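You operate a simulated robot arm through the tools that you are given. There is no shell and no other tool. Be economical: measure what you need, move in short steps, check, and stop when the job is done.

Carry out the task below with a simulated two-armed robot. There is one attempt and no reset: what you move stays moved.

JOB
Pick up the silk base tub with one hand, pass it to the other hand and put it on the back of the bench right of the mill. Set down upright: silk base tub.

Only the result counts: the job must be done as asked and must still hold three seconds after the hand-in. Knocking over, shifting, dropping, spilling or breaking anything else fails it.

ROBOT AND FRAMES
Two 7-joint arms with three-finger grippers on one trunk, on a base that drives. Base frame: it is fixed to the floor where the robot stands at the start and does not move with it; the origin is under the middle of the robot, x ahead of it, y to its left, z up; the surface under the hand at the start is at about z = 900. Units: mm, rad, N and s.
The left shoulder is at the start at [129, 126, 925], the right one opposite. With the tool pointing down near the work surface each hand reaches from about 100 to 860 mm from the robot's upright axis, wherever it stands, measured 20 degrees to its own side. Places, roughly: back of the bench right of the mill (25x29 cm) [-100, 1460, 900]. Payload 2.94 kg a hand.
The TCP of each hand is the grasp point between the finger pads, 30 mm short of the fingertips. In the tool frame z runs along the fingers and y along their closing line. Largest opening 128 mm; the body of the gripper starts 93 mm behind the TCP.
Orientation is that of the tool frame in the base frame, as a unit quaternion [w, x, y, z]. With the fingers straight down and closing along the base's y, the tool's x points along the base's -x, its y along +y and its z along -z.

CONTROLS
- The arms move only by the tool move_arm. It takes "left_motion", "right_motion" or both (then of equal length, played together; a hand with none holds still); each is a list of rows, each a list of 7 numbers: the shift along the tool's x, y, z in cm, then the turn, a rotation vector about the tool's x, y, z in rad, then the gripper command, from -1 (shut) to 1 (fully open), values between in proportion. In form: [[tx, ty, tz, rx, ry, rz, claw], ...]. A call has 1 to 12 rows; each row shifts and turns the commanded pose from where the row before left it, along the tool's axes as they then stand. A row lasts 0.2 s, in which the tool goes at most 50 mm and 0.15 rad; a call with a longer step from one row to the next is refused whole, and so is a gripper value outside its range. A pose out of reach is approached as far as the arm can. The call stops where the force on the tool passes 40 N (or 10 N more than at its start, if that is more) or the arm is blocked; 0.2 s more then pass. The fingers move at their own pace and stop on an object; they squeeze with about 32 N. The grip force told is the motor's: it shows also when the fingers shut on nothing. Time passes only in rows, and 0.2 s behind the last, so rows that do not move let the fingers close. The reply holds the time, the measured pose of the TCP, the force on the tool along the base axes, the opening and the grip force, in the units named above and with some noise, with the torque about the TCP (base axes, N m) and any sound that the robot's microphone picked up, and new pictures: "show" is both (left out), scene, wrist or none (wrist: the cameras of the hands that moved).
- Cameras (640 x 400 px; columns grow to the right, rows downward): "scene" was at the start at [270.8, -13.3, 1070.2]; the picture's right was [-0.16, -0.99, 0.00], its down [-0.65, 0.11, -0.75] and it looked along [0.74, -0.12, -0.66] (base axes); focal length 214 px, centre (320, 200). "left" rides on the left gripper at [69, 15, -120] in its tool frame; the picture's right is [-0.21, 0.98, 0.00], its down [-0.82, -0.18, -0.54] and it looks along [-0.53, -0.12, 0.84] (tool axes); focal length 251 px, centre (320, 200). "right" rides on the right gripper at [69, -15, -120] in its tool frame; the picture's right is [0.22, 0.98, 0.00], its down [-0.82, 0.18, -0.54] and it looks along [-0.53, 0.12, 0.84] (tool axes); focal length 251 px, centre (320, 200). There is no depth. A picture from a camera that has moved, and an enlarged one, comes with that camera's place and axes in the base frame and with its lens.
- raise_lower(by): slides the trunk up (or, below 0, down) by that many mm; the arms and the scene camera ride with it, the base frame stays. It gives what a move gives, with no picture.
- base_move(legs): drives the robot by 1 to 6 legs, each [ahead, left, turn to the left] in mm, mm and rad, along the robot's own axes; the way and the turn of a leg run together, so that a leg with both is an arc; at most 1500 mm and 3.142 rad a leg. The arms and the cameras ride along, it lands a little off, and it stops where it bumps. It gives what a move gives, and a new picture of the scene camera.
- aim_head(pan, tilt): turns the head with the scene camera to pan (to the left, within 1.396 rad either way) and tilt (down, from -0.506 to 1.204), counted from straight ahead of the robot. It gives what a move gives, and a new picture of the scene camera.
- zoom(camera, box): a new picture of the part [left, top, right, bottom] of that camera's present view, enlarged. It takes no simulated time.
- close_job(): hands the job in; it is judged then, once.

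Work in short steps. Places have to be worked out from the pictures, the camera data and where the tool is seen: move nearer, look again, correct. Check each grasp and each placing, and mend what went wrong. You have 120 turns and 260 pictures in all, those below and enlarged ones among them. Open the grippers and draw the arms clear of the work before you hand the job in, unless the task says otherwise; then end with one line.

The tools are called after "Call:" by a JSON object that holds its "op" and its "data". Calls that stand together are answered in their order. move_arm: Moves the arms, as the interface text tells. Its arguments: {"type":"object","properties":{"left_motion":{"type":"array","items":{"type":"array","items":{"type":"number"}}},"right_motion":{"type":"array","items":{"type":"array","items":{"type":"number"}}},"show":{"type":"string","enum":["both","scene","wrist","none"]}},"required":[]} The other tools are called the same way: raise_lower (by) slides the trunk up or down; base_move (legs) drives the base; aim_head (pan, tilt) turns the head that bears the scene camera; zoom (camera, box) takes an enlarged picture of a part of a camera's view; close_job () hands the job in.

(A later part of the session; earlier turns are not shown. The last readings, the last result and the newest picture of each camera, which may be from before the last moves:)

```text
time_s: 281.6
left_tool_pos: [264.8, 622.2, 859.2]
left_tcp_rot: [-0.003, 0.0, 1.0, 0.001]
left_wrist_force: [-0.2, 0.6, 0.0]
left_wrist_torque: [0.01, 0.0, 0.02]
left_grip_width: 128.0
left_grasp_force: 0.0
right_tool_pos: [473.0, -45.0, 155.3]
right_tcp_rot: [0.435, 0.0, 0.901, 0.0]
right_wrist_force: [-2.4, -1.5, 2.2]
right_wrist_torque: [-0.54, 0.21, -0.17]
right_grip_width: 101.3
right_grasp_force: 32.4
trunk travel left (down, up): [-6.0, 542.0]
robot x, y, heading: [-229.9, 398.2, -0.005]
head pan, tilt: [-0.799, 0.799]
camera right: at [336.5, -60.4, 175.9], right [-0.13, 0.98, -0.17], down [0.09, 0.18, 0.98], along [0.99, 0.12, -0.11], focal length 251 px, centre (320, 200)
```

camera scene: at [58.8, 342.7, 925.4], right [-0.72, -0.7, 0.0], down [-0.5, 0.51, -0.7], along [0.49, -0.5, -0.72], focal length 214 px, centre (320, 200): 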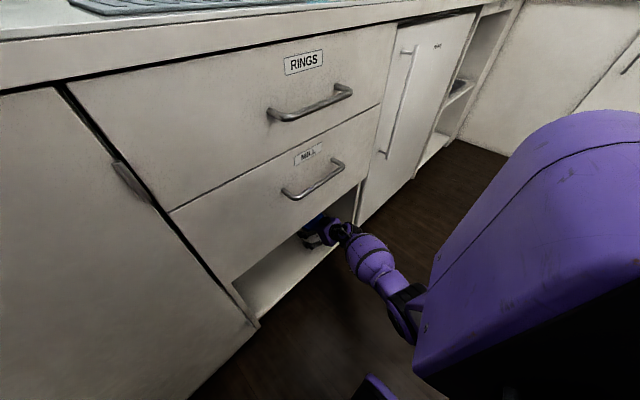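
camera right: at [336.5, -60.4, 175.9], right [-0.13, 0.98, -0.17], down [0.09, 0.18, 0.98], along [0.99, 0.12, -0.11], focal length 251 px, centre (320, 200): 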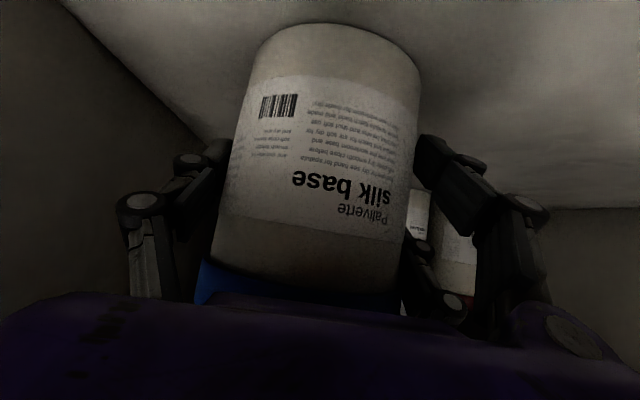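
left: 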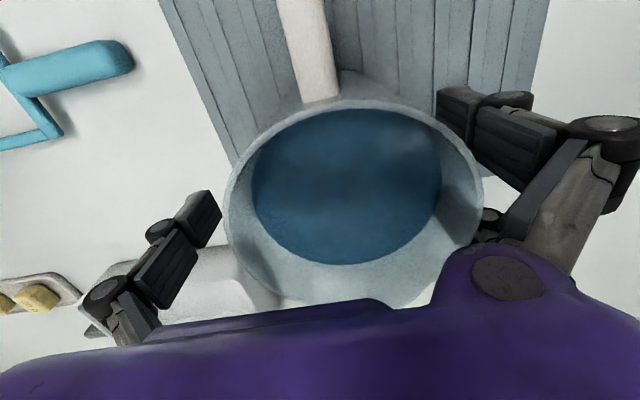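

Gripped at 101 mm with 32 N. Lift 20 mm with the trunk.

Call:
{"op": "raise_lower", "data": {"by": 20}}

Call:
{"op": "zoom", "data": {"camera": "right", "box": [0, 0, 640, 400]}}

```text
time_s: 282.3
left_tool_pos: [264.6, 622.5, 878.6]
left_tcp_rot: [-0.005, -0.001, 1.0, 0.002]
left_wrist_force: [0.9, 0.2, -0.1]
left_wrist_torque: [-0.02, 0.03, 0.0]
left_grip_width: 128.3
left_grasp_force: 0.0
right_tool_pos: [472.6, -43.1, 173.9]
right_tcp_rot: [0.433, 0.0, 0.902, 0.002]
right_wrist_force: [0.3, 0.3, -7.7]
right_wrist_torque: [-0.04, 0.04, 0.03]
right_grip_width: 100.2
right_grasp_force: 32.0
trunk travel left (down, up): [-26.0, 522.0]
robot x, y, heading: [-229.3, 400.6, -0.001]
head pan, tilt: [-0.799, 0.799]
```

```text
1.00 times, centred on (320, 200) of right (not enlarged: the box is as wide or as high as the picture)
camera zoom: at [336.3, -59.6, 194.4], right [-0.14, 0.98, -0.16], down [0.09, 0.18, 0.98], along [0.99, 0.12, -0.11], focal length 251 px, centre (320, 200)
```

zoom: 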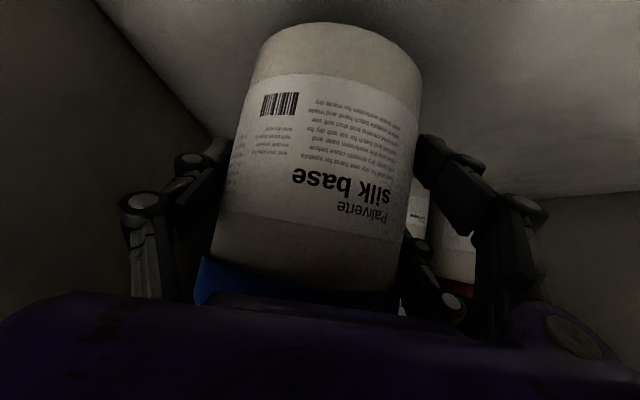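

Held (7.7 N, ~0.8 kg), upright. Back straight out of the shelf.

Call:
{"op": "base_move", "data": {"legs": [[-250, 0, 0], [-250, -150, 0]]}}

Call:
{"op": "raise_lower", "data": {"by": 250}}

```text
time_s: 285.7
left_tool_pos: [-232.8, 473.2, 878.2]
left_tcp_rot: [-0.004, -0.002, 1.0, 0.002]
left_wrist_force: [0.2, 0.1, 0.6]
left_wrist_torque: [-0.01, 0.0, 0.03]
left_grip_width: 128.2
left_grasp_force: 0.1
right_tool_pos: [-21.3, -194.9, 173.2]
right_tcp_rot: [0.435, -0.003, 0.9, 0.004]
right_wrist_force: [-0.4, -0.6, -6.9]
right_wrist_torque: [0.0, 0.05, -0.03]
right_grip_width: 100.3
right_grasp_force: 31.7
trunk travel left (down, up): [-26.0, 522.0]
robot x, y, heading: [-727.3, 247.3, 0.005]
head pan, tilt: [-0.799, 0.799]
camera scene: at [-440.3, 190.9, 938.1], right [-0.71, -0.7, 0.0], down [-0.5, 0.51, -0.7], along [0.49, -0.5, -0.72], focal length 214 px, centre (320, 200)
```

scene: 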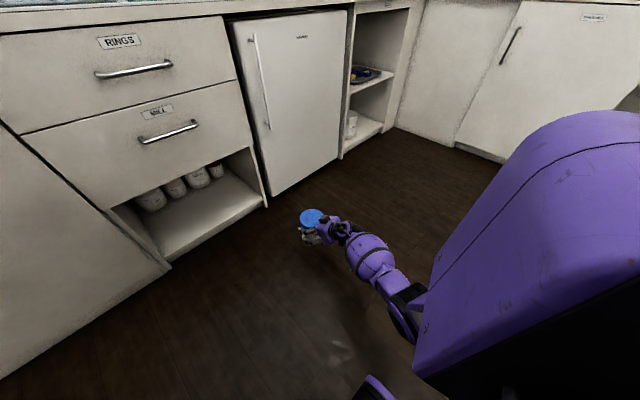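

```text
time_s: 288.3
left_tool_pos: [-233.5, 472.7, 1128.0]
left_tcp_rot: [-0.004, -0.003, 1.0, 0.0]
left_wrist_force: [-0.6, 0.2, 0.1]
left_wrist_torque: [0.01, 0.01, 0.01]
left_grip_width: 127.8
left_grasp_force: 0.0
right_tool_pos: [-20.9, -194.9, 424.1]
right_tcp_rot: [0.434, -0.002, 0.901, 0.003]
right_wrist_force: [0.3, 0.3, -6.3]
right_wrist_torque: [0.01, 0.03, -0.01]
right_grip_width: 100.4
right_grasp_force: 31.8
trunk travel left (down, up): [-276.0, 272.0]
robot x, y, heading: [-727.8, 247.2, 0.006]
head pan, tilt: [-0.799, 0.799]
```

Now bring the tub up and towards the middle, in steps.

Call:
{"op": "move_arm", "data": {"right_motion": [[-3.0, 2.4, -2.4, 0, 0, 0, -1], [-3.0, 2.4, -2.4, 0, 0, 0, -1], [-3.0, 2.4, -2.4, 0, 0, 0, -1], [-3.0, 2.4, -2.4, 0, 0, 0, -1], [-3.0, 2.4, -2.4, 0, 0, 0, -1], [-3.0, 2.4, -2.4, 0, 0, 0, -1]], "show": "none"}}

```text
time_s: 289.7
left_tool_pos: [-233.4, 473.6, 1129.2]
left_tcp_rot: [-0.003, -0.002, 1.0, 0.001]
left_wrist_force: [-0.7, -0.3, -0.5]
left_wrist_torque: [-0.04, 0.02, -0.03]
left_grip_width: 127.9
left_grasp_force: 0.0
right_tool_pos: [-22.6, -54.4, 654.0]
right_tcp_rot: [0.434, -0.005, 0.901, 0.007]
right_wrist_force: [0.3, -0.3, -6.3]
right_wrist_torque: [0.02, 0.04, -0.03]
right_grip_width: 100.3
right_grasp_force: 32.2
right hand out of reach, approached as far as the arm can: row 6
trunk travel left (down, up): [-276.0, 272.0]
robot x, y, heading: [-724.6, 245.5, 0.006]
head pan, tilt: [-0.799, 0.799]
```

Call:
{"op": "move_arm", "data": {"right_motion": [[-3.5, 0, -2.8, 0, 0, 0, -1], [-3.5, 0, -2.8, 0, 0, 0, -1], [-3.5, 0, -2.8, 0, 0, 0, -1], [-3.5, 0.5, -2.8, 0, 0, 0, -1], [-3.5, 0.5, -2.8, 0, 0, 0, -1], [-3.5, 0.5, -2.8, 0, 0, 0, -1]], "show": "scene"}}

```text
time_s: 291.1
left_tool_pos: [-233.7, 472.9, 1129.2]
left_tcp_rot: [-0.003, -0.002, 1.0, 0.001]
left_wrist_force: [-0.1, 0.4, -0.2]
left_wrist_torque: [-0.01, -0.01, 0.0]
left_grip_width: 127.9
left_grasp_force: 0.0
right_tool_pos: [-30.7, -72.5, 920.5]
right_tcp_rot: [0.434, -0.006, 0.901, 0.006]
right_wrist_force: [-0.3, 0.2, -7.1]
right_wrist_torque: [-0.06, 0.03, -0.01]
right_grip_width: 100.2
right_grasp_force: 32.0
right hand out of reach, approached as far as the arm can: row 2, 4, 5, 6
trunk travel left (down, up): [-276.0, 272.0]
robot x, y, heading: [-726.1, 242.9, 0.002]
head pan, tilt: [-0.799, 0.799]
camera scene: at [-526.9, 191.0, 1208.0], right [-0.71, -0.7, 0.0], down [-0.5, 0.51, -0.7], along [0.49, -0.5, -0.72], focal length 214 px, centre (320, 200)
```

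scene: 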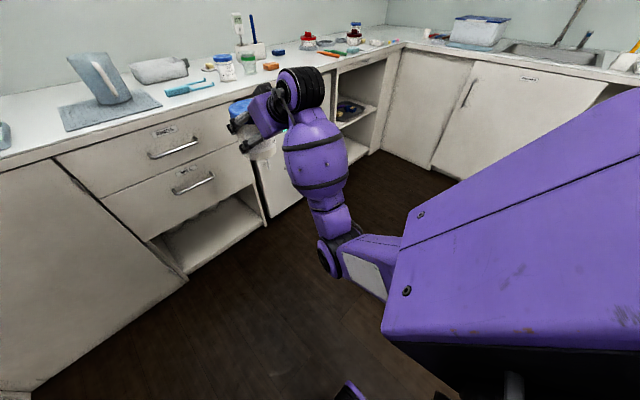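

Move the tub toward the centre line (and slightly back) for the left hand to reach.

Call:
{"op": "move_arm", "data": {"right_motion": [[1.24, 4, -1.57, 0, 0, 0, -1], [1.24, 4, -1.57, 0, 0, 0, -1], [1.24, 4, -1.57, 0, 0, 0, -1], [1.24, 4, -1.57, 0, 0, 0, -1]], "show": "none"}}

```text
time_s: 292.1
left_tool_pos: [-233.8, 473.0, 1128.6]
left_tcp_rot: [-0.003, -0.003, 1.0, 0.0]
left_wrist_force: [0.4, 0.0, -0.3]
left_wrist_torque: [0.01, -0.01, 0.0]
left_grip_width: 127.8
left_grasp_force: 0.0
right_tool_pos: [-141.0, -38.9, 909.8]
right_tcp_rot: [0.437, -0.009, 0.899, 0.008]
right_wrist_force: [1.3, 0.0, -7.2]
right_wrist_torque: [0.03, 0.07, -0.02]
right_grip_width: 100.3
right_grasp_force: 31.7
right hand out of reach, approached as far as the arm can: row 1, 2, 3, 4
trunk travel left (down, up): [-276.0, 272.0]
robot x, y, heading: [-726.7, 249.2, 0.006]
head pan, tilt: [-0.799, 0.799]
```

Inward reach is limited with the hand straight ahead; yaw the hand ~43° to the left about the vertical (tub stays upright).

Call:
{"op": "move_arm", "data": {"right_motion": [[0, 0, 0, -0.115, 0, -0.092, -1], [0, 0, 0, -0.115, 0, -0.092, -1], [0, 0, 0, -0.115, 0, -0.092, -1], [0, 0, 0, -0.115, 0, -0.092, -1], [0, 0, 0, -0.115, 0, -0.092, -1]], "show": "scene"}}

```text
time_s: 293.3
left_tool_pos: [-232.9, 472.8, 1128.8]
left_tcp_rot: [-0.004, -0.003, 1.0, 0.0]
left_wrist_force: [0.8, 0.5, -0.8]
left_wrist_torque: [0.0, -0.04, 0.02]
left_grip_width: 128.2
left_grasp_force: 0.1
right_tool_pos: [-137.1, -40.1, 911.6]
right_tcp_rot: [0.404, -0.327, 0.839, 0.159]
right_wrist_force: [0.2, -0.8, -7.3]
right_wrist_torque: [-0.03, 0.04, 0.03]
right_grip_width: 100.0
right_grasp_force: 32.6
trunk travel left (down, up): [-276.0, 272.0]
robot x, y, heading: [-726.2, 246.2, 0.003]
head pan, tilt: [-0.799, 0.799]
camera scene: at [-526.7, 190.2, 1208.0], right [-0.71, -0.7, 0.0], down [-0.5, 0.51, -0.7], along [0.49, -0.5, -0.72], focal length 214 px, centre (320, 200)
```

scene: 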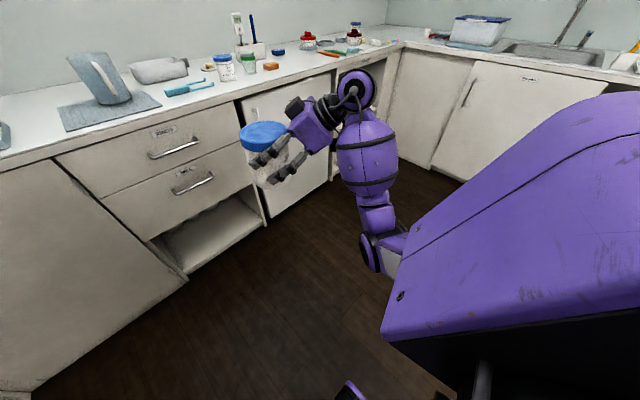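

Yaw worked. Now move the tub +200 mm in y.

Call:
{"op": "move_arm", "data": {"right_motion": [[-1.68, 2.94, 2.12, 0, 0, 0, -1], [-1.68, 2.94, 2.12, 0, 0, 0, -1], [-1.68, 2.94, 2.12, 0, 0, 0, -1], [-1.68, 2.94, 2.12, 0, 0, 0, -1], [-1.68, 2.94, 2.12, 0, 0, 0, -1]], "show": "none"}}

Call:
{"op": "aim_head", "data": {"pan": -0.1, "tilt": 0.75}}

```text
time_s: 294.5
left_tool_pos: [-233.8, 473.9, 1130.0]
left_tcp_rot: [-0.005, -0.002, 1.0, 0.0]
left_wrist_force: [0.0, 0.8, -0.8]
left_wrist_torque: [-0.02, 0.01, -0.02]
left_grip_width: 128.0
left_grasp_force: 0.1
right_tool_pos: [-140.2, 160.6, 910.9]
right_tcp_rot: [0.405, -0.325, 0.84, 0.156]
right_wrist_force: [-0.1, -0.1, -7.5]
right_wrist_torque: [-0.04, 0.02, 0.0]
right_grip_width: 100.2
right_grasp_force: 32.1
trunk travel left (down, up): [-276.0, 272.0]
robot x, y, heading: [-725.5, 249.8, 0.004]
head pan, tilt: [-0.799, 0.799]
```

```text
time_s: 295.5
left_tool_pos: [-232.9, 471.8, 1127.8]
left_tcp_rot: [-0.004, -0.002, 1.0, 0.001]
left_wrist_force: [0.4, -0.1, 0.6]
left_wrist_torque: [0.0, 0.02, 0.0]
left_grip_width: 128.0
left_grasp_force: 0.1
right_tool_pos: [-138.7, 161.4, 910.4]
right_tcp_rot: [0.405, -0.327, 0.839, 0.159]
right_wrist_force: [-0.2, -0.4, -6.4]
right_wrist_torque: [-0.06, 0.04, -0.02]
right_grip_width: 99.9
right_grasp_force: 31.9
trunk travel left (down, up): [-276.0, 272.0]
robot x, y, heading: [-725.1, 250.7, 0.007]
head pan, tilt: [-0.099, 0.75]
camera scene: at [-509.4, 212.5, 1210.6], right [-0.44, -0.9, 0.0], down [-0.62, 0.3, -0.72], along [0.65, -0.31, -0.69], focal length 214 px, centre (320, 200)
```

scene: 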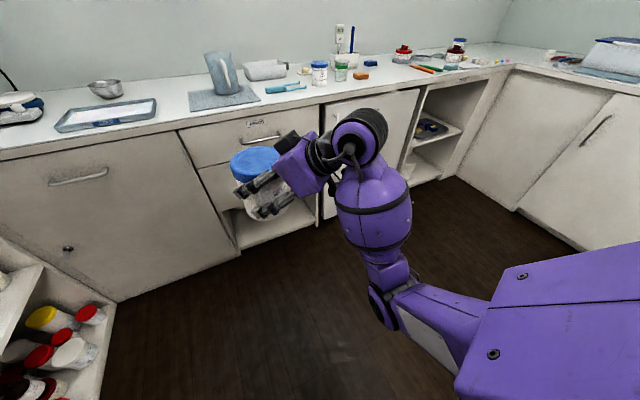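

Tub is at rel (586,-89). Left hand will take the lid rim (z≈949–977) from above with its closing line parallel to the right hand's, just above the right fingers. Spin the left hand and bring it over the tub first.

Call:
{"op": "move_arm", "data": {"left_motion": [[0, 0, 0, 0, 0, -0.1486, 1], [0, 0, 0, 0, 0, -0.1486, 1], [0, 0, 0, 0, 0, -0.1486, 1], [0, 0, 0, 0, 0, -0.1486, 1], [0, 0, 0, 0, 0, -0.1486, 1], [1.91, -4.18, 0, 0, 0, 0, 1], [1.91, -4.18, 0, 0, 0, 0, 1], [1.91, -4.18, 0, 0, 0, 0, 1], [1.91, -4.18, 0, 0, 0, 0, 1], [1.91, -4.18, 0, 0, 0, 0, 1], [1.91, -4.18, 0, 0, 0, 0, 1], [1.91, -4.18, 0, 0, 0, 0, 1]], "show": "both"}}

```text
time_s: 298.1
left_tool_pos: [-133.3, 167.7, 1128.2]
left_tcp_rot: [-0.003, -0.366, 0.931, 0.003]
left_wrist_force: [0.3, 0.1, 1.0]
left_wrist_torque: [0.01, -0.02, 0.03]
left_grip_width: 127.9
left_grasp_force: 0.0
right_tool_pos: [-139.5, 160.0, 910.7]
right_tcp_rot: [0.405, -0.325, 0.84, 0.157]
right_wrist_force: [0.1, -0.2, -6.8]
right_wrist_torque: [-0.05, 0.03, 0.04]
right_grip_width: 100.2
right_grasp_force: 32.6
trunk travel left (down, up): [-276.0, 272.0]
robot x, y, heading: [-726.2, 245.8, 0.005]
head pan, tilt: [-0.099, 0.75]
camera scene: at [-508.9, 210.9, 1211.2], right [-0.44, -0.9, 0.0], down [-0.62, 0.3, -0.72], along [0.65, -0.32, -0.69], focal length 214 px, centre (320, 200)
camera left: at [-194.1, 130.9, 1248.9], right [-0.51, 0.86, 0.01], down [0.73, 0.43, 0.54], along [0.46, 0.28, -0.84], focal length 251 px, centre (320, 200)
```

scene: 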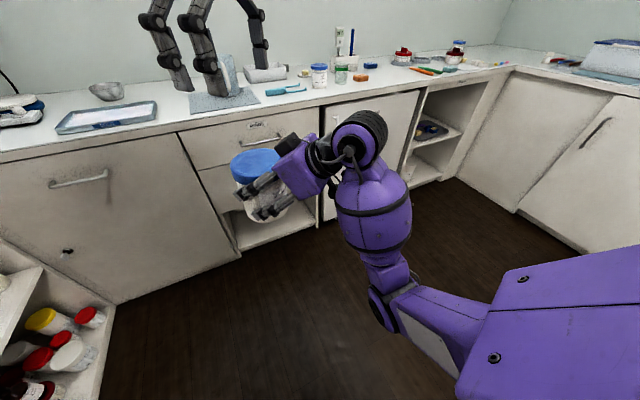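
left: 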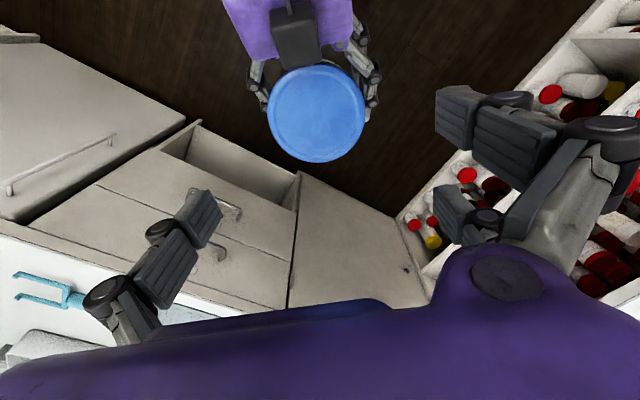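

Lid centre seen at ≈(-137,162), laterally aligned with the left hand. Descend to z≈972 carefully.

Call:
{"op": "move_arm", "data": {"left_motion": [[0, 0, 4, 0, 0, 0, 1], [0, 0, 4, 0, 0, 0, 1], [0, 0, 3, 0, 0, 0, 1], [0, 0, 2, 0, 0, 0, 1], [0, 0, 1.3, 0, 0, 0, 1], [0, 0, 1.3, 0, 0, 0, 1]], "show": "both"}}

```text
time_s: 299.5
left_tool_pos: [-135.3, 166.9, 974.3]
left_tcp_rot: [-0.004, -0.365, 0.931, 0.002]
left_wrist_force: [-4.6, 3.2, 9.9]
left_wrist_torque: [0.31, 0.66, -0.13]
left_grip_width: 128.3
left_grasp_force: 0.1
right_tool_pos: [-139.5, 160.8, 909.3]
right_tcp_rot: [0.403, -0.326, 0.84, 0.158]
right_wrist_force: [3.8, -3.2, -16.9]
right_wrist_torque: [-0.22, -0.28, 0.1]
right_grip_width: 100.0
right_grasp_force: 32.4
trunk travel left (down, up): [-276.0, 272.0]
robot x, y, heading: [-727.5, 245.3, 0.004]
head pan, tilt: [-0.099, 0.75]
camera scene: at [-508.7, 212.6, 1211.4], right [-0.43, -0.9, 0.0], down [-0.62, 0.3, -0.73], along [0.65, -0.32, -0.69], focal length 214 px, centre (320, 200)
camera left: at [-195.7, 131.8, 1094.6], right [-0.51, 0.86, 0.0], down [0.73, 0.42, 0.54], along [0.46, 0.27, -0.84], focal length 251 px, centre (320, 200)
```

scene: 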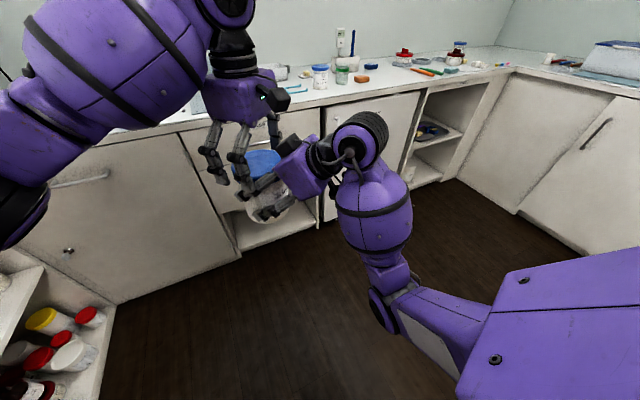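
left: 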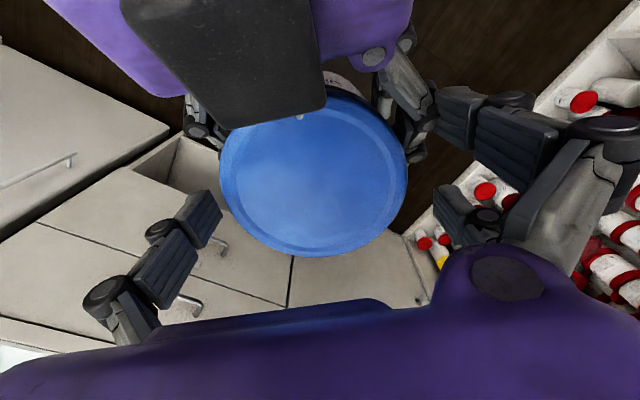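

A light contact (~10 N), likely left finger on the right finger's knuckle. Raise 7 mm and shift 8 mm away from the right hand, then check the forces.

Call:
{"op": "move_arm", "data": {"left_motion": [[0, 0, -0.7, 0, 0, 0, 1], [-0.8, 0, 0, 0, 0, 0, 1]], "show": "none"}}

```text
time_s: 300.1
left_tool_pos: [-127.9, 174.5, 980.1]
left_tcp_rot: [-0.003, -0.365, 0.931, 0.003]
left_wrist_force: [-0.1, -0.2, 0.9]
left_wrist_torque: [-0.02, 0.03, 0.01]
left_grip_width: 128.1
left_grasp_force: 0.0
right_tool_pos: [-139.3, 160.1, 911.3]
right_tcp_rot: [0.404, -0.327, 0.839, 0.158]
right_wrist_force: [0.2, -0.2, -6.9]
right_wrist_torque: [-0.01, 0.05, 0.02]
right_grip_width: 99.8
right_grasp_force: 32.3
trunk travel left (down, up): [-276.0, 272.0]
robot x, y, heading: [-723.7, 249.9, 0.006]
head pan, tilt: [-0.099, 0.75]
```

Clear now. Lower 8 mm again at this offset.

Call:
{"op": "move_arm", "data": {"left_motion": [[0, 0, 0.5, 0, 0, 0, 1], [0, 0, 0.4, 0, 0, 0, 1]], "show": "wrist"}}

```text
time_s: 300.7
left_tool_pos: [-128.3, 173.7, 971.2]
left_tcp_rot: [-0.004, -0.365, 0.931, 0.001]
left_wrist_force: [-3.3, 8.4, 18.1]
left_wrist_torque: [0.39, 1.45, -0.22]
left_grip_width: 128.6
left_grasp_force: 0.6
right_tool_pos: [-139.8, 160.0, 908.0]
right_tcp_rot: [0.402, -0.326, 0.841, 0.157]
right_wrist_force: [3.0, -8.4, -24.4]
right_wrist_torque: [-0.22, -0.92, 0.1]
right_grip_width: 100.2
right_grasp_force: 32.3
trunk travel left (down, up): [-276.0, 272.0]
robot x, y, heading: [-723.9, 246.6, 0.009]
head pan, tilt: [-0.099, 0.75]
camera left: at [-189.7, 137.6, 1092.6], right [-0.51, 0.86, 0.01], down [0.73, 0.43, 0.54], along [0.46, 0.28, -0.84], focal length 251 px, centre (320, 200)
```

left: 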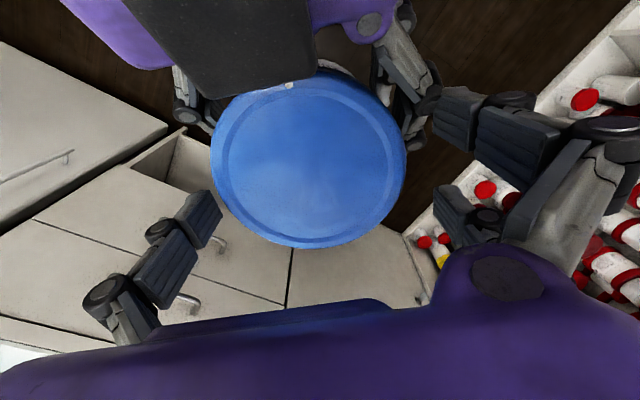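

Contact comes at z≈975; at z≈981 it's free, and the tips (z≈951) still cover the whole lid rim. Go up 10 mm and close there, gently.

Call:
{"op": "move_arm", "data": {"left_motion": [[0, 0, -1.0, 0, 0, 0, 1], [0, 0, 0, 0, 0, 0, 0.8], [0, 0, 0, 0, 0, 0, 0.7], [0, 0, 0, 0, 0, 0, 0.6], [0, 0, 0, 0, 0, 0, 0.6]], "show": "wrist"}}

```text
time_s: 301.9
left_tool_pos: [-128.0, 172.8, 980.0]
left_tcp_rot: [-0.003, -0.366, 0.931, 0.002]
left_wrist_force: [-3.6, 10.8, 12.7]
left_wrist_torque: [0.47, 1.01, -0.71]
left_grip_width: 118.0
left_grasp_force: 11.6
right_tool_pos: [-140.2, 161.2, 908.8]
right_tcp_rot: [0.403, -0.326, 0.841, 0.157]
right_wrist_force: [4.0, -10.8, -21.0]
right_wrist_torque: [0.12, -0.51, 0.52]
right_grip_width: 99.9
right_grasp_force: 32.1
trunk travel left (down, up): [-276.0, 272.0]
robot x, y, heading: [-726.6, 248.8, 0.01]
head pan, tilt: [-0.099, 0.75]
camera left: at [-189.6, 137.4, 1101.5], right [-0.51, 0.86, 0.01], down [0.73, 0.43, 0.54], along [0.46, 0.28, -0.84], focal length 251 px, centre (320, 200)
```

left: 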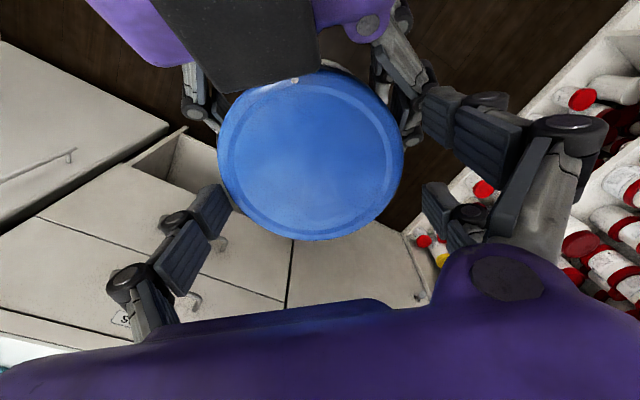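

The left hand's finger pair hits the right hand's knuckle (the gripper has a pair on one side, a single on the other). Flip the left hand 180° so its single finger is on that side: open, rise, spin.

Call:
{"op": "move_arm", "data": {"left_motion": [[0, 0, 0, 0, 0, 0, 1], [0, 0, -2, 0, 0, 0, 1], [0, 0, -4, 0, 0, 0, 1], [0, 0, -4, 0, 0, 0, 1], [0, 0, -4, 0, 0, 0, 1], [0, 0, 0, 0, 0, 0.149, 1], [0, 0, 0, 0, 0, 0.149, 1], [0, 0, 0, 0, 0, 0.149, 1], [0, 0, 0, 0, 0, 0.149, 1], [0, 0, 0, 0, 0, 0.149, 1], [0, 0, 0, 0, 0, 0.149, 1], [0, 0, 0, 0, 0, 0.149, 1]], "show": "none"}}

Call:
{"op": "move_arm", "data": {"left_motion": [[0, 0, 0, 0, 0, 0.15, 1], [0, 0, 0, 0, 0, 0.15, 1], [0, 0, 0, 0, 0, 0.15, 1], [0, 0, 0, 0, 0, 0.15, 1], [0, 0, 0, 0, 0, 0.15, 1], [0, 0, 0, 0, 0, 0.15, 1], [0, 0, 0, 0, 0, 0.15, 1]], "show": "none"}}

```text
time_s: 304.5
left_tool_pos: [-127.5, 173.2, 1120.5]
left_tcp_rot: [-0.005, 0.148, 0.989, -0.001]
left_wrist_force: [-1.2, 0.6, 0.6]
left_wrist_torque: [0.01, 0.0, -0.01]
left_grip_width: 128.2
left_grasp_force: 0.1
right_tool_pos: [-140.5, 161.3, 910.6]
right_tcp_rot: [0.405, -0.326, 0.839, 0.158]
right_wrist_force: [0.7, -0.1, -6.3]
right_wrist_torque: [-0.01, 0.05, -0.01]
right_grip_width: 100.0
right_grasp_force: 31.8
trunk travel left (down, up): [-276.0, 272.0]
robot x, y, heading: [-727.2, 247.2, 0.008]
head pan, tilt: [-0.099, 0.75]
```

```text
time_s: 306.1
left_tool_pos: [-127.0, 172.8, 1120.6]
left_tcp_rot: [-0.003, 0.624, 0.781, -0.001]
left_wrist_force: [0.0, 0.4, 0.1]
left_wrist_torque: [0.02, 0.03, -0.02]
left_grip_width: 128.0
left_grasp_force: 0.1
right_tool_pos: [-139.2, 162.2, 910.0]
right_tcp_rot: [0.405, -0.326, 0.839, 0.158]
right_wrist_force: [0.4, -0.5, -6.8]
right_wrist_torque: [-0.05, 0.05, -0.01]
right_grip_width: 100.0
right_grasp_force: 32.0
trunk travel left (down, up): [-276.0, 272.0]
robot x, y, heading: [-724.2, 248.7, 0.002]
head pan, tilt: [-0.099, 0.75]
```

Call:
{"op": "move_arm", "data": {"left_motion": [[0, 0, 0, 0, 0, 0.149, 1], [0, 0, 0, 0, 0, 0.149, 1], [0, 0, 0, 0, 0, 0.149, 1], [0, 0, 0, 0, 0, 0.149, 1], [0, 0, 0, 0, 0, 0.149, 1], [0, 0, 0, 0, 0, 0.149, 1], [0, 0, 0, 0, 0, 0.149, 1]], "show": "both"}}

```text
time_s: 307.7
left_tool_pos: [-126.5, 170.7, 1119.8]
left_tcp_rot: [-0.003, 0.93, 0.367, -0.004]
left_wrist_force: [-1.0, 0.6, -0.8]
left_wrist_torque: [-0.02, 0.0, -0.02]
left_grip_width: 128.1
left_grasp_force: 0.1
right_tool_pos: [-138.5, 160.5, 909.6]
right_tcp_rot: [0.405, -0.326, 0.84, 0.158]
right_wrist_force: [0.6, 0.2, -6.9]
right_wrist_torque: [-0.06, 0.06, 0.0]
right_grip_width: 99.9
right_grasp_force: 31.5
trunk travel left (down, up): [-276.0, 272.0]
robot x, y, heading: [-724.6, 248.3, 0.003]
head pan, tilt: [-0.099, 0.75]
camera scene: at [-508.1, 212.4, 1212.7], right [-0.43, -0.9, 0.0], down [-0.61, 0.29, -0.74], along [0.66, -0.32, -0.68], focal length 214 px, centre (320, 200)
camera left: at [-65.9, 208.2, 1239.6], right [0.51, -0.86, -0.01], down [-0.72, -0.43, 0.55], along [-0.47, -0.27, -0.84], focal length 251 px, centre (320, 200)
```

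scene: 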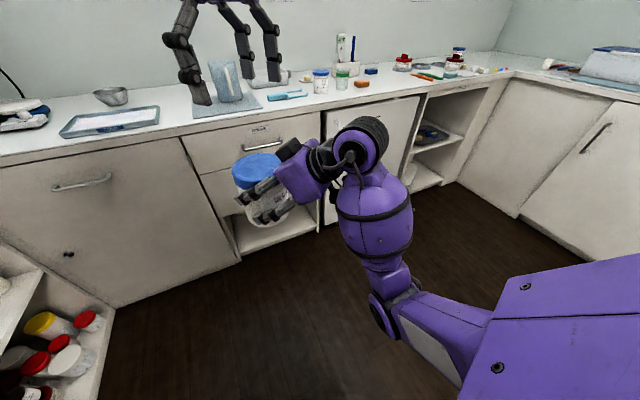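
left: 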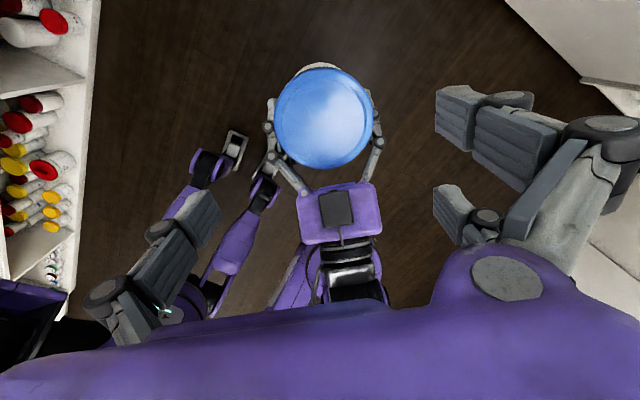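

Lid centre averaged from both views ≈(-131,167); left TCP is ~6 mm beyond it, fine. Descend to z≈981 and close gradually.

Call:
{"op": "move_arm", "data": {"left_motion": [[0, 0, 4, 0, 0, 0, 1], [0, 0, 4, 0, 0, 0, 1], [0, 0, 3, 0, 0, 0, 1], [0, 0, 2, 0, 0, 0, 1], [0, 0, 0.9, 0, 0, 0, 1]], "show": "wrist"}}

```text
time_s: 308.9
left_tool_pos: [-126.7, 173.1, 980.3]
left_tcp_rot: [-0.002, 0.93, 0.368, -0.004]
left_wrist_force: [-0.8, -1.0, 1.0]
left_wrist_torque: [0.03, 0.0, 0.0]
left_grip_width: 128.1
left_grasp_force: 0.1
right_tool_pos: [-138.9, 161.5, 911.2]
right_tcp_rot: [0.405, -0.326, 0.84, 0.158]
right_wrist_force: [-0.3, 1.0, -6.4]
right_wrist_torque: [-0.06, 0.03, -0.02]
right_grip_width: 99.9
right_grasp_force: 31.5
trunk travel left (down, up): [-276.0, 272.0]
robot x, y, heading: [-725.7, 245.5, 0.003]
head pan, tilt: [-0.099, 0.75]
camera left: at [-67.7, 208.8, 1100.1], right [0.51, -0.86, -0.01], down [-0.72, -0.43, 0.55], along [-0.47, -0.28, -0.84], focal length 251 px, centre (320, 200)
```

left: 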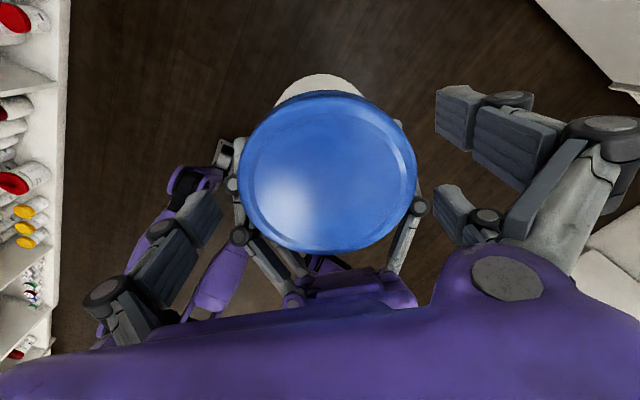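

No contact. Close gradually while watching forces.

Call:
{"op": "move_arm", "data": {"left_motion": [[0, 0, 0, 0, 0, 0, 0.85], [0, 0, 0, 0, 0, 0, 0.75], [0, 0, 0, 0, 0, 0, 0.68], [0, 0, 0, 0, 0, 0, 0.68]], "show": "wrist"}}

```text
time_s: 309.9
left_tool_pos: [-128.7, 173.5, 980.6]
left_tcp_rot: [-0.002, 0.93, 0.368, -0.004]
left_wrist_force: [0.3, -0.9, -0.7]
left_wrist_torque: [0.03, -0.03, 0.03]
left_grip_width: 107.8
left_grasp_force: 0.3
right_tool_pos: [-140.3, 161.9, 911.0]
right_tcp_rot: [0.405, -0.326, 0.839, 0.158]
right_wrist_force: [-0.4, 0.4, -7.8]
right_wrist_torque: [-0.06, 0.02, -0.01]
right_grip_width: 99.9
right_grasp_force: 32.0
trunk travel left (down, up): [-276.0, 272.0]
robot x, y, heading: [-727.2, 248.1, 0.011]
head pan, tilt: [-0.099, 0.75]
camera left: at [-67.8, 208.7, 1100.4], right [0.51, -0.86, -0.01], down [-0.72, -0.43, 0.55], along [-0.47, -0.28, -0.84], focal length 251 px, centre (320, 200)
```

left: 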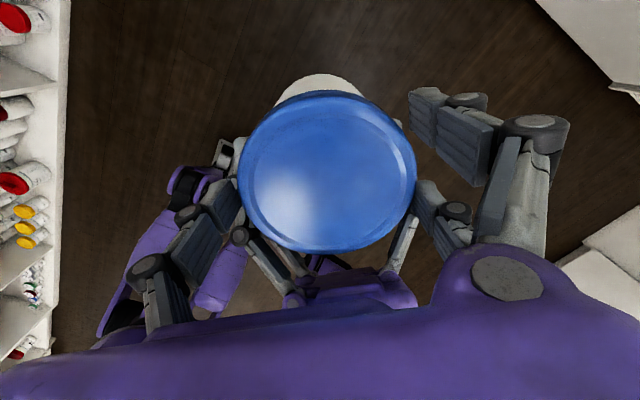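

Still free at 108 mm. Close fully on the lid.

Call:
{"op": "move_arm", "data": {"left_motion": [[0, 0, 0, 0, 0, 0, 0.5], [0, 0, 0, 0, 0, 0, 0.2], [0, 0, 0, 0, 0, 0, -1], [0, 0, 0, 0, 0, 0, -1]], "show": "wrist"}}

```text
time_s: 310.9
left_tool_pos: [-127.7, 173.0, 980.9]
left_tcp_rot: [0.0, 0.93, 0.368, -0.003]
left_wrist_force: [16.0, -13.6, 6.1]
left_wrist_torque: [-0.41, -0.5, 0.43]
left_grip_width: 103.4
left_grasp_force: 31.4
right_tool_pos: [-140.6, 161.8, 910.3]
right_tcp_rot: [0.403, -0.328, 0.839, 0.159]
right_wrist_force: [-16.0, 12.9, -11.9]
right_wrist_torque: [-0.62, -0.45, -0.18]
right_grip_width: 99.9
right_grasp_force: 32.4
trunk travel left (down, up): [-276.0, 272.0]
robot x, y, heading: [-728.1, 250.8, 0.004]
head pan, tilt: [-0.099, 0.75]
camera left: at [-67.6, 208.5, 1101.0], right [0.51, -0.86, 0.0], down [-0.72, -0.43, 0.55], along [-0.47, -0.28, -0.84], focal length 251 px, centre (320, 200)
```

left: 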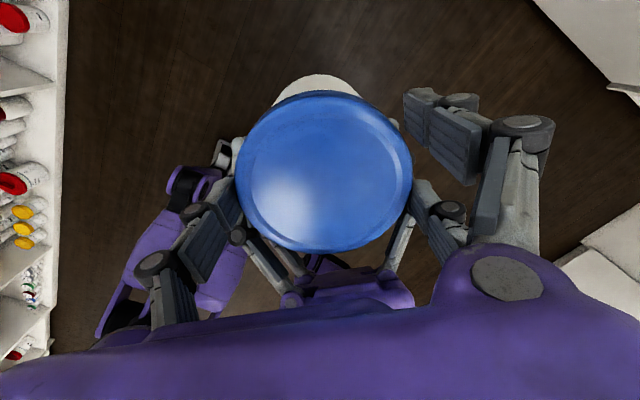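

Gripped (103 mm, 31 N) with a sideways strain; ease it by moving the left hand 2 mm, then open the right hand.

Call:
{"op": "move_arm", "data": {"left_motion": [[0, 0.2, 0, 0, 0, 0, -1], [0, 0, 0, 0, 0, 0, -1]], "show": "none"}}

```text
time_s: 311.5
left_tool_pos: [-127.8, 170.1, 980.2]
left_tcp_rot: [-0.001, 0.93, 0.367, -0.004]
left_wrist_force: [11.5, -4.7, 13.2]
left_wrist_torque: [-0.93, -0.39, -0.46]
left_grip_width: 103.4
left_grasp_force: 31.7
right_tool_pos: [-139.5, 161.4, 909.4]
right_tcp_rot: [0.404, -0.326, 0.84, 0.157]
right_wrist_force: [-12.2, 3.6, -19.7]
right_wrist_torque: [0.45, -0.29, 0.65]
right_grip_width: 100.0
right_grasp_force: 32.2
trunk travel left (down, up): [-276.0, 272.0]
robot x, y, heading: [-723.6, 248.4, 0.006]
head pan, tilt: [-0.099, 0.75]
```

Strain reduced. Open the right hand and watch that the left hand carries the load.

Call:
{"op": "move_arm", "data": {"right_motion": [[0, 0, 0, 0, 0, 0, 0.65], [0, 0, 0, 0, 0, 0, 0.8], [0, 0, 0, 0, 0, 0, 0.8]], "show": "scene"}}

```text
time_s: 312.3
left_tool_pos: [-127.0, 170.1, 979.5]
left_tcp_rot: [-0.003, 0.929, 0.369, -0.004]
left_wrist_force: [-0.3, 0.0, -0.9]
left_wrist_torque: [0.06, -0.06, 0.01]
left_grip_width: 103.3
left_grasp_force: 32.1
right_tool_pos: [-138.8, 161.1, 911.1]
right_tcp_rot: [0.406, -0.326, 0.839, 0.157]
right_wrist_force: [0.6, 0.3, 0.6]
right_wrist_torque: [0.02, 0.0, 0.0]
right_grip_width: 115.4
right_grasp_force: 0.0
trunk travel left (down, up): [-276.0, 272.0]
robot x, y, heading: [-723.0, 246.9, 0.007]
head pan, tilt: [-0.099, 0.75]
camera scene: at [-500.7, 240.6, 1212.0], right [-0.09, -1.0, 0.0], down [-0.68, 0.06, -0.73], along [0.73, -0.07, -0.68], focal length 214 px, centre (320, 200)
```

scene: 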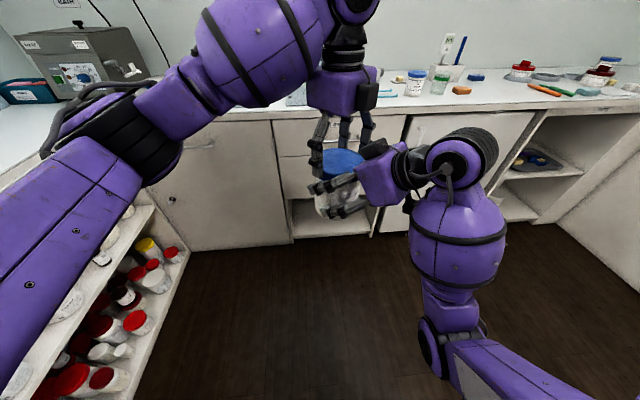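

Neither hand shows the 7 N load – look closely before retreating.

Call:
{"op": "move_arm", "data": {"right_motion": [[0, 0, 0, 0, 0, 0, 0.8]], "show": "none"}}

Call:
{"op": "zoom", "data": {"camera": "scene", "box": [270, 90, 430, 240]}}

Call:
{"op": "zoom", "data": {"camera": "right", "box": [0, 0, 640, 400]}}

```text
time_s: 312.7
left_tool_pos: [-126.9, 169.5, 981.3]
left_tcp_rot: [-0.002, 0.93, 0.369, -0.004]
left_wrist_force: [-0.4, 0.1, 0.3]
left_wrist_torque: [0.04, -0.02, 0.02]
left_grip_width: 103.1
left_grasp_force: 31.6
right_tool_pos: [-138.8, 161.9, 910.3]
right_tcp_rot: [0.404, -0.326, 0.84, 0.158]
right_wrist_force: [-1.0, -0.6, -0.9]
right_wrist_torque: [-0.03, 0.0, -0.03]
right_grip_width: 115.5
right_grasp_force: 0.0
trunk travel left (down, up): [-276.0, 272.0]
robot x, y, heading: [-724.5, 247.5, 0.008]
head pan, tilt: [-0.099, 0.75]
```

```text
2.67 times, centred on (350, 165) of scene
camera zoom: at [-500.7, 240.6, 1212.0], right [-0.09, -1.0, 0.0], down [-0.68, 0.06, -0.73], along [0.73, -0.07, -0.68], focal length 572 px, centre (240, 293)
```

zoom: 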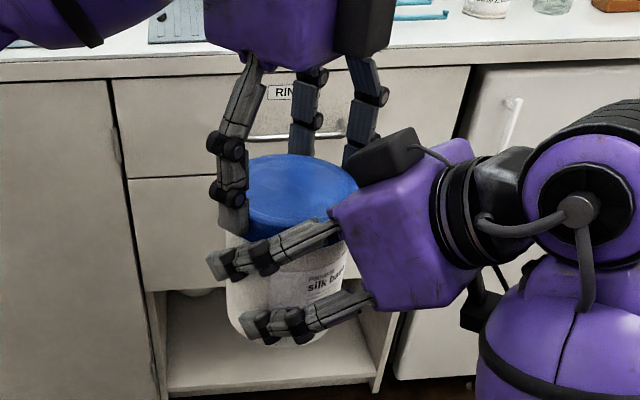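

```text
1.00 times, centred on (320, 200) of right (not enlarged: the box is as wide or as high as the picture)
camera zoom: at [-230.1, 57.8, 931.2], right [-0.76, 0.63, -0.17], down [-0.06, 0.19, 0.98], along [0.65, 0.75, -0.11], focal length 251 px, centre (320, 200)
```

zoom: 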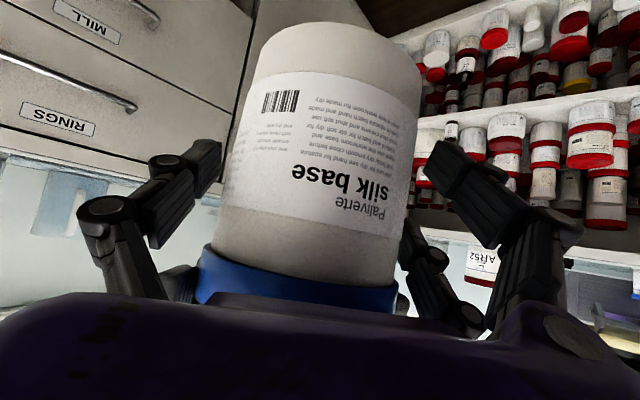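

The tub stays up with the right fingers open, so the left hand has it. Back the right hand out along its axis.

Call:
{"op": "move_arm", "data": {"right_motion": [[0, 0, -1, 0, 0, 0, 0.9], [0, 0, -2, 0, 0, 0, 1], [0, 0, -3, 0, 0, 0, 1], [0, 0, -4, 0, 0, 0, 1], [0, 0, -4, 0, 0, 0, 1]], "show": "scene"}}

```text
time_s: 313.9
left_tool_pos: [-127.6, 168.8, 981.8]
left_tcp_rot: [-0.002, 0.93, 0.368, -0.004]
left_wrist_force: [-0.3, 0.0, 0.3]
left_wrist_torque: [-0.02, -0.04, -0.01]
left_grip_width: 103.2
left_grasp_force: 32.2
right_tool_pos: [-180.7, 66.3, 939.1]
right_tcp_rot: [0.406, -0.328, 0.838, 0.158]
right_wrist_force: [-0.2, -0.5, 0.3]
right_wrist_torque: [0.0, 0.0, 0.0]
right_grip_width: 128.1
right_grasp_force: 0.1
right hand out of reach, approached as far as the arm can: row 3, 4, 5
trunk travel left (down, up): [-276.0, 272.0]
robot x, y, heading: [-727.6, 245.6, 0.01]
head pan, tilt: [-0.099, 0.75]
camera scene: at [-501.1, 239.9, 1212.1], right [-0.09, -1.0, 0.0], down [-0.68, 0.07, -0.73], along [0.73, -0.07, -0.68], focal length 214 px, centre (320, 200)
```

scene: 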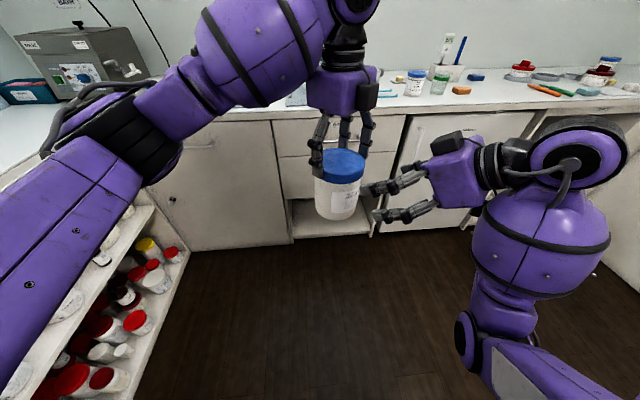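

The left hand holds the tub cleanly. Now park the right arm: move it right, yaw back, and turn tool-down as at the start.

Call:
{"op": "move_arm", "data": {"right_motion": [[1.68, -2.94, -2.12, 0, 0, 0, 1], [1.68, -2.94, -2.12, 0, 0, 0, 1], [1.68, -2.94, -2.12, 0, 0, 0, 1], [1.68, -2.94, -2.12, 0, 0, 0, 1], [0, 0, 0, 0.115, 0, 0.092, 1], [0, 0, 0, 0.115, 0, 0.092, 1], [0, 0, 0, 0.115, 0, 0.092, 1], [0, 0, 0, 0.115, 0, 0.092, 1], [0, 0, 0, 0.115, 0, 0.092, 1]], "show": "none"}}

Call:
{"op": "move_arm", "data": {"right_motion": [[0, 0, 0, 0, 0.15, 0, 1], [0, 0, 0, 0, 0.15, 0, 1], [0, 0, 0, 0, 0.15, 0, 1], [0, 0, 0, 0, 0.15, 0, 1], [0, 0, 0, 0, 0.15, 0, 1], [0, 0, 0, 0, 0.15, 0, 1]], "show": "scene"}}

```text
time_s: 315.9
left_tool_pos: [-126.5, 172.3, 980.3]
left_tcp_rot: [-0.003, 0.93, 0.368, -0.004]
left_wrist_force: [0.8, 0.6, 0.0]
left_wrist_torque: [0.03, -0.01, 0.0]
left_grip_width: 103.4
left_grasp_force: 32.0
right_tool_pos: [-168.4, -101.2, 913.6]
right_tcp_rot: [0.436, -0.002, 0.9, 0.001]
right_wrist_force: [0.1, -0.3, 0.0]
right_wrist_torque: [-0.01, -0.03, -0.01]
right_grip_width: 128.1
right_grasp_force: 0.0
right hand out of reach, approached as far as the arm can: row 8, 9
trunk travel left (down, up): [-276.0, 272.0]
robot x, y, heading: [-725.9, 246.2, 0.007]
head pan, tilt: [-0.099, 0.75]
```

```text
time_s: 317.3
left_tool_pos: [-125.8, 171.3, 980.8]
left_tcp_rot: [-0.002, 0.93, 0.368, -0.004]
left_wrist_force: [0.6, -0.3, -0.3]
left_wrist_torque: [0.03, -0.03, -0.03]
left_grip_width: 103.2
left_grasp_force: 32.2
right_tool_pos: [-63.3, -197.4, 738.6]
right_tcp_rot: [-0.002, -0.004, 1.0, 0.001]
right_wrist_force: [0.2, -0.9, 0.4]
right_wrist_torque: [0.04, -0.02, 0.0]
right_grip_width: 127.8
right_grasp_force: 0.0
right hand out of reach, approached as far as the arm can: row 1, 2, 3, 4, 5, 6
trunk travel left (down, up): [-276.0, 272.0]
robot x, y, heading: [-725.5, 247.8, 0.005]
head pan, tilt: [-0.099, 0.75]
camera scene: at [-500.1, 240.6, 1211.9], right [-0.09, -1.0, 0.0], down [-0.68, 0.06, -0.73], along [0.73, -0.07, -0.68], focal length 214 px, centre (320, 200)
```

scene: 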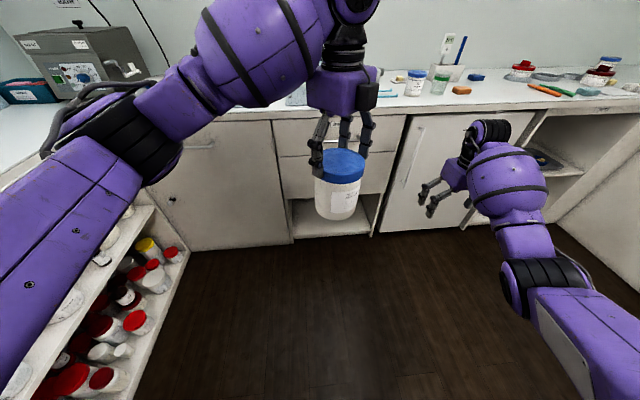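

Retract the right hand back and up so it won't overhang the corner.

Call:
{"op": "move_arm", "data": {"right_motion": [[2.5, 1, -4, 0, 0, 0, 1], [2.5, 1, -4, 0, 0, 0, 1], [2.5, 1, -4, 0, 0, 0, 1], [2.5, 1, -4, 0, 0, 0, 1], [2.5, 1, -4, 0, 0, 0, 1], [2.5, 1, -4, 0, 0, 0, 1], [2.5, 1, -4, 0, 0, 0, 1], [2.5, 1, -4, 0, 0, 0, 1], [2.5, 1, -4, 0, 0, 0, 1], [2.5, 1, -4, 0, 0, 0, 1]], "show": "scene"}}

```text
time_s: 319.5
left_tool_pos: [-126.9, 169.6, 980.2]
left_tcp_rot: [-0.002, 0.93, 0.368, -0.004]
left_wrist_force: [0.0, 0.0, 0.2]
left_wrist_torque: [0.04, 0.0, 0.02]
left_grip_width: 103.2
left_grasp_force: 31.7
right_tool_pos: [-93.2, -313.4, 959.5]
right_tcp_rot: [-0.001, -0.004, 1.0, 0.002]
right_wrist_force: [0.5, -0.8, -0.5]
right_wrist_torque: [0.03, 0.01, 0.02]
right_grip_width: 128.1
right_grasp_force: 0.0
right hand out of reach, approached as far as the arm can: row 1, 2, 3, 4, 5, 6, 7, 8, 9, 10
trunk travel left (down, up): [-276.0, 272.0]
robot x, y, heading: [-727.3, 244.6, -0.001]
head pan, tilt: [-0.099, 0.75]
camera scene: at [-500.9, 240.6, 1212.0], right [-0.09, -1.0, 0.0], down [-0.68, 0.06, -0.73], along [0.73, -0.07, -0.68], focal length 214 px, centre (320, 200)
```

scene: 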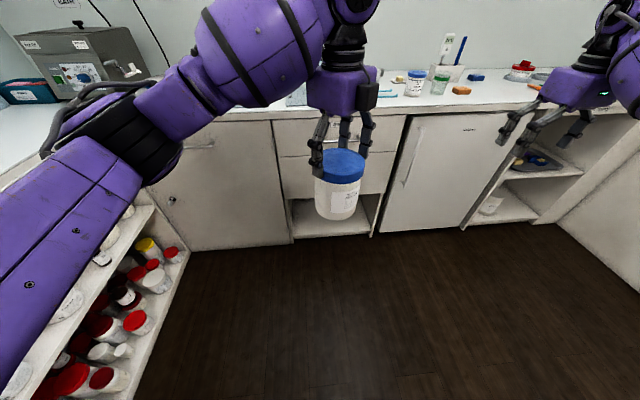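

Now bring it inward.

Call:
{"op": "move_arm", "data": {"right_motion": [[2.5, 4, -1, 0, 0, 0, 1], [2.5, 4, -1, 0, 0, 0, 1], [2.5, 4, -1, 0, 0, 0, 1], [2.5, 4, -1, 0, 0, 0, 1], [2.5, 4, 0, 0, 0, 0, 1], [2.5, 4, 0, 0, 0, 0, 1], [2.5, 4, 0, 0, 0, 0, 1], [2.5, 2, 0, 0, 0, 0, 1]], "show": "scene"}}

```text
time_s: 321.3
left_tool_pos: [-127.5, 171.8, 980.9]
left_tcp_rot: [-0.003, 0.93, 0.369, -0.004]
left_wrist_force: [0.9, 0.2, 0.8]
left_wrist_torque: [0.01, -0.08, -0.02]
left_grip_width: 103.3
left_grasp_force: 32.3
right_tool_pos: [-92.8, -312.9, 958.7]
right_tcp_rot: [-0.001, -0.005, 1.0, 0.002]
right_wrist_force: [-0.1, 1.0, 0.4]
right_wrist_torque: [0.01, 0.01, 0.0]
right_grip_width: 128.1
right_grasp_force: 0.0
right hand out of reach, approached as far as the arm can: row 1, 2, 3, 4, 5, 6, 7, 8
trunk travel left (down, up): [-276.0, 272.0]
robot x, y, heading: [-726.9, 246.7, 0.006]
head pan, tilt: [-0.099, 0.75]
camera scene: at [-500.7, 240.6, 1212.0], right [-0.09, -1.0, 0.0], down [-0.68, 0.06, -0.73], along [0.73, -0.07, -0.68], focal length 214 px, centre (320, 200)
```

scene: 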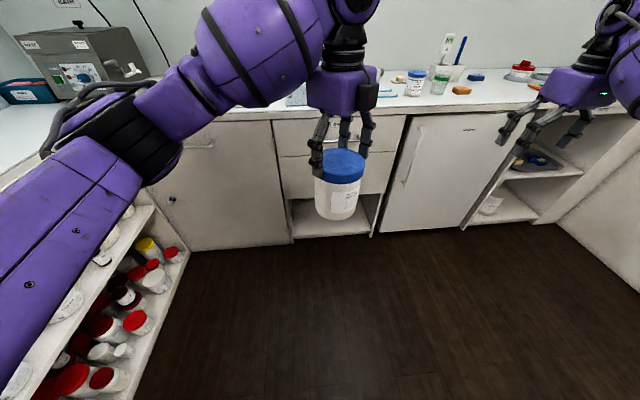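

The right arm is at a joint limit. Test a small pitch change plus upward motion to free it.

Call:
{"op": "move_arm", "data": {"right_motion": [[0, 0, -4, 0, -0.1, 0, 1], [0, 0, -4, 0, -0.1, 0, 1], [0, 0, -4, 0, -0.1, 0, 1], [0, 0, -4, 0, -0.1, 0, 1], [2, 3, -2, 0, 0, 0, 1], [2, 3, -2, 0, 0, 0, 1], [2, 3, -2, 0, 0, 0, 1]], "show": "none"}}

```text
time_s: 322.9
left_tool_pos: [-129.4, 167.3, 982.0]
left_tcp_rot: [-0.003, 0.93, 0.366, -0.002]
left_wrist_force: [-0.6, -2.6, -1.0]
left_wrist_torque: [0.17, 0.01, -0.03]
left_grip_width: 103.2
left_grasp_force: 32.2
right_tool_pos: [-158.8, -330.3, 1145.7]
right_tcp_rot: [0.204, -0.031, 0.978, -0.01]
right_wrist_force: [-3.7, 0.4, 10.0]
right_wrist_torque: [0.02, 0.06, -0.02]
right_grip_width: 127.8
right_grasp_force: 0.7
right hand out of reach, approached as far as the arm can: row 1, 2, 3, 4, 5, 6, 7
trunk travel left (down, up): [-276.0, 272.0]
robot x, y, heading: [-721.7, 245.3, 0.004]
head pan, tilt: [-0.099, 0.75]
```

It moved up. Continue inward while returning to tool-down.

Call:
{"op": "move_arm", "data": {"right_motion": [[0, 3, 0, 0, 0.1, 0, 1], [2, 3, 0, 0, 0.1, 0, 1], [2, 3, 0, 0, 0.1, 0, 1], [2, 3, 0, 0, 0.1, 0, 1], [3, 3, 0, 0, 0, 0, 1], [3, 3, 0, 0, 0, 0, 1], [3, 3, 0, 0, 0, 0, 1]], "show": "scene"}}

```text
time_s: 324.5
left_tool_pos: [-127.6, 171.0, 981.1]
left_tcp_rot: [-0.003, 0.93, 0.369, -0.002]
left_wrist_force: [0.2, 0.0, 0.1]
left_wrist_torque: [0.06, -0.06, -0.01]
left_grip_width: 103.2
left_grasp_force: 32.5
right_tool_pos: [-255.2, -229.8, 1132.1]
right_tcp_rot: [-0.001, -0.007, 1.0, 0.004]
right_wrist_force: [-0.2, -0.3, -0.1]
right_wrist_torque: [0.03, -0.05, 0.01]
right_grip_width: 128.1
right_grasp_force: 0.1
right hand out of reach, approached as far as the arm can: row 3, 4, 5, 6, 7
trunk travel left (down, up): [-276.0, 272.0]
robot x, y, heading: [-725.1, 249.7, 0.004]
head pan, tilt: [-0.099, 0.75]
camera scene: at [-501.7, 240.4, 1212.2], right [-0.09, -1.0, 0.0], down [-0.68, 0.06, -0.73], along [0.73, -0.07, -0.68], focal length 214 px, centre (320, 200)
```

scene: 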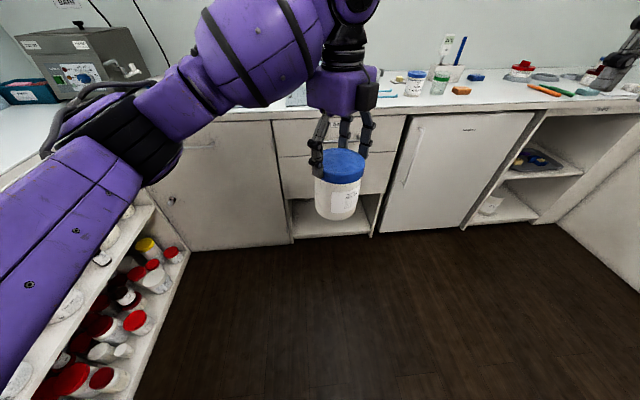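

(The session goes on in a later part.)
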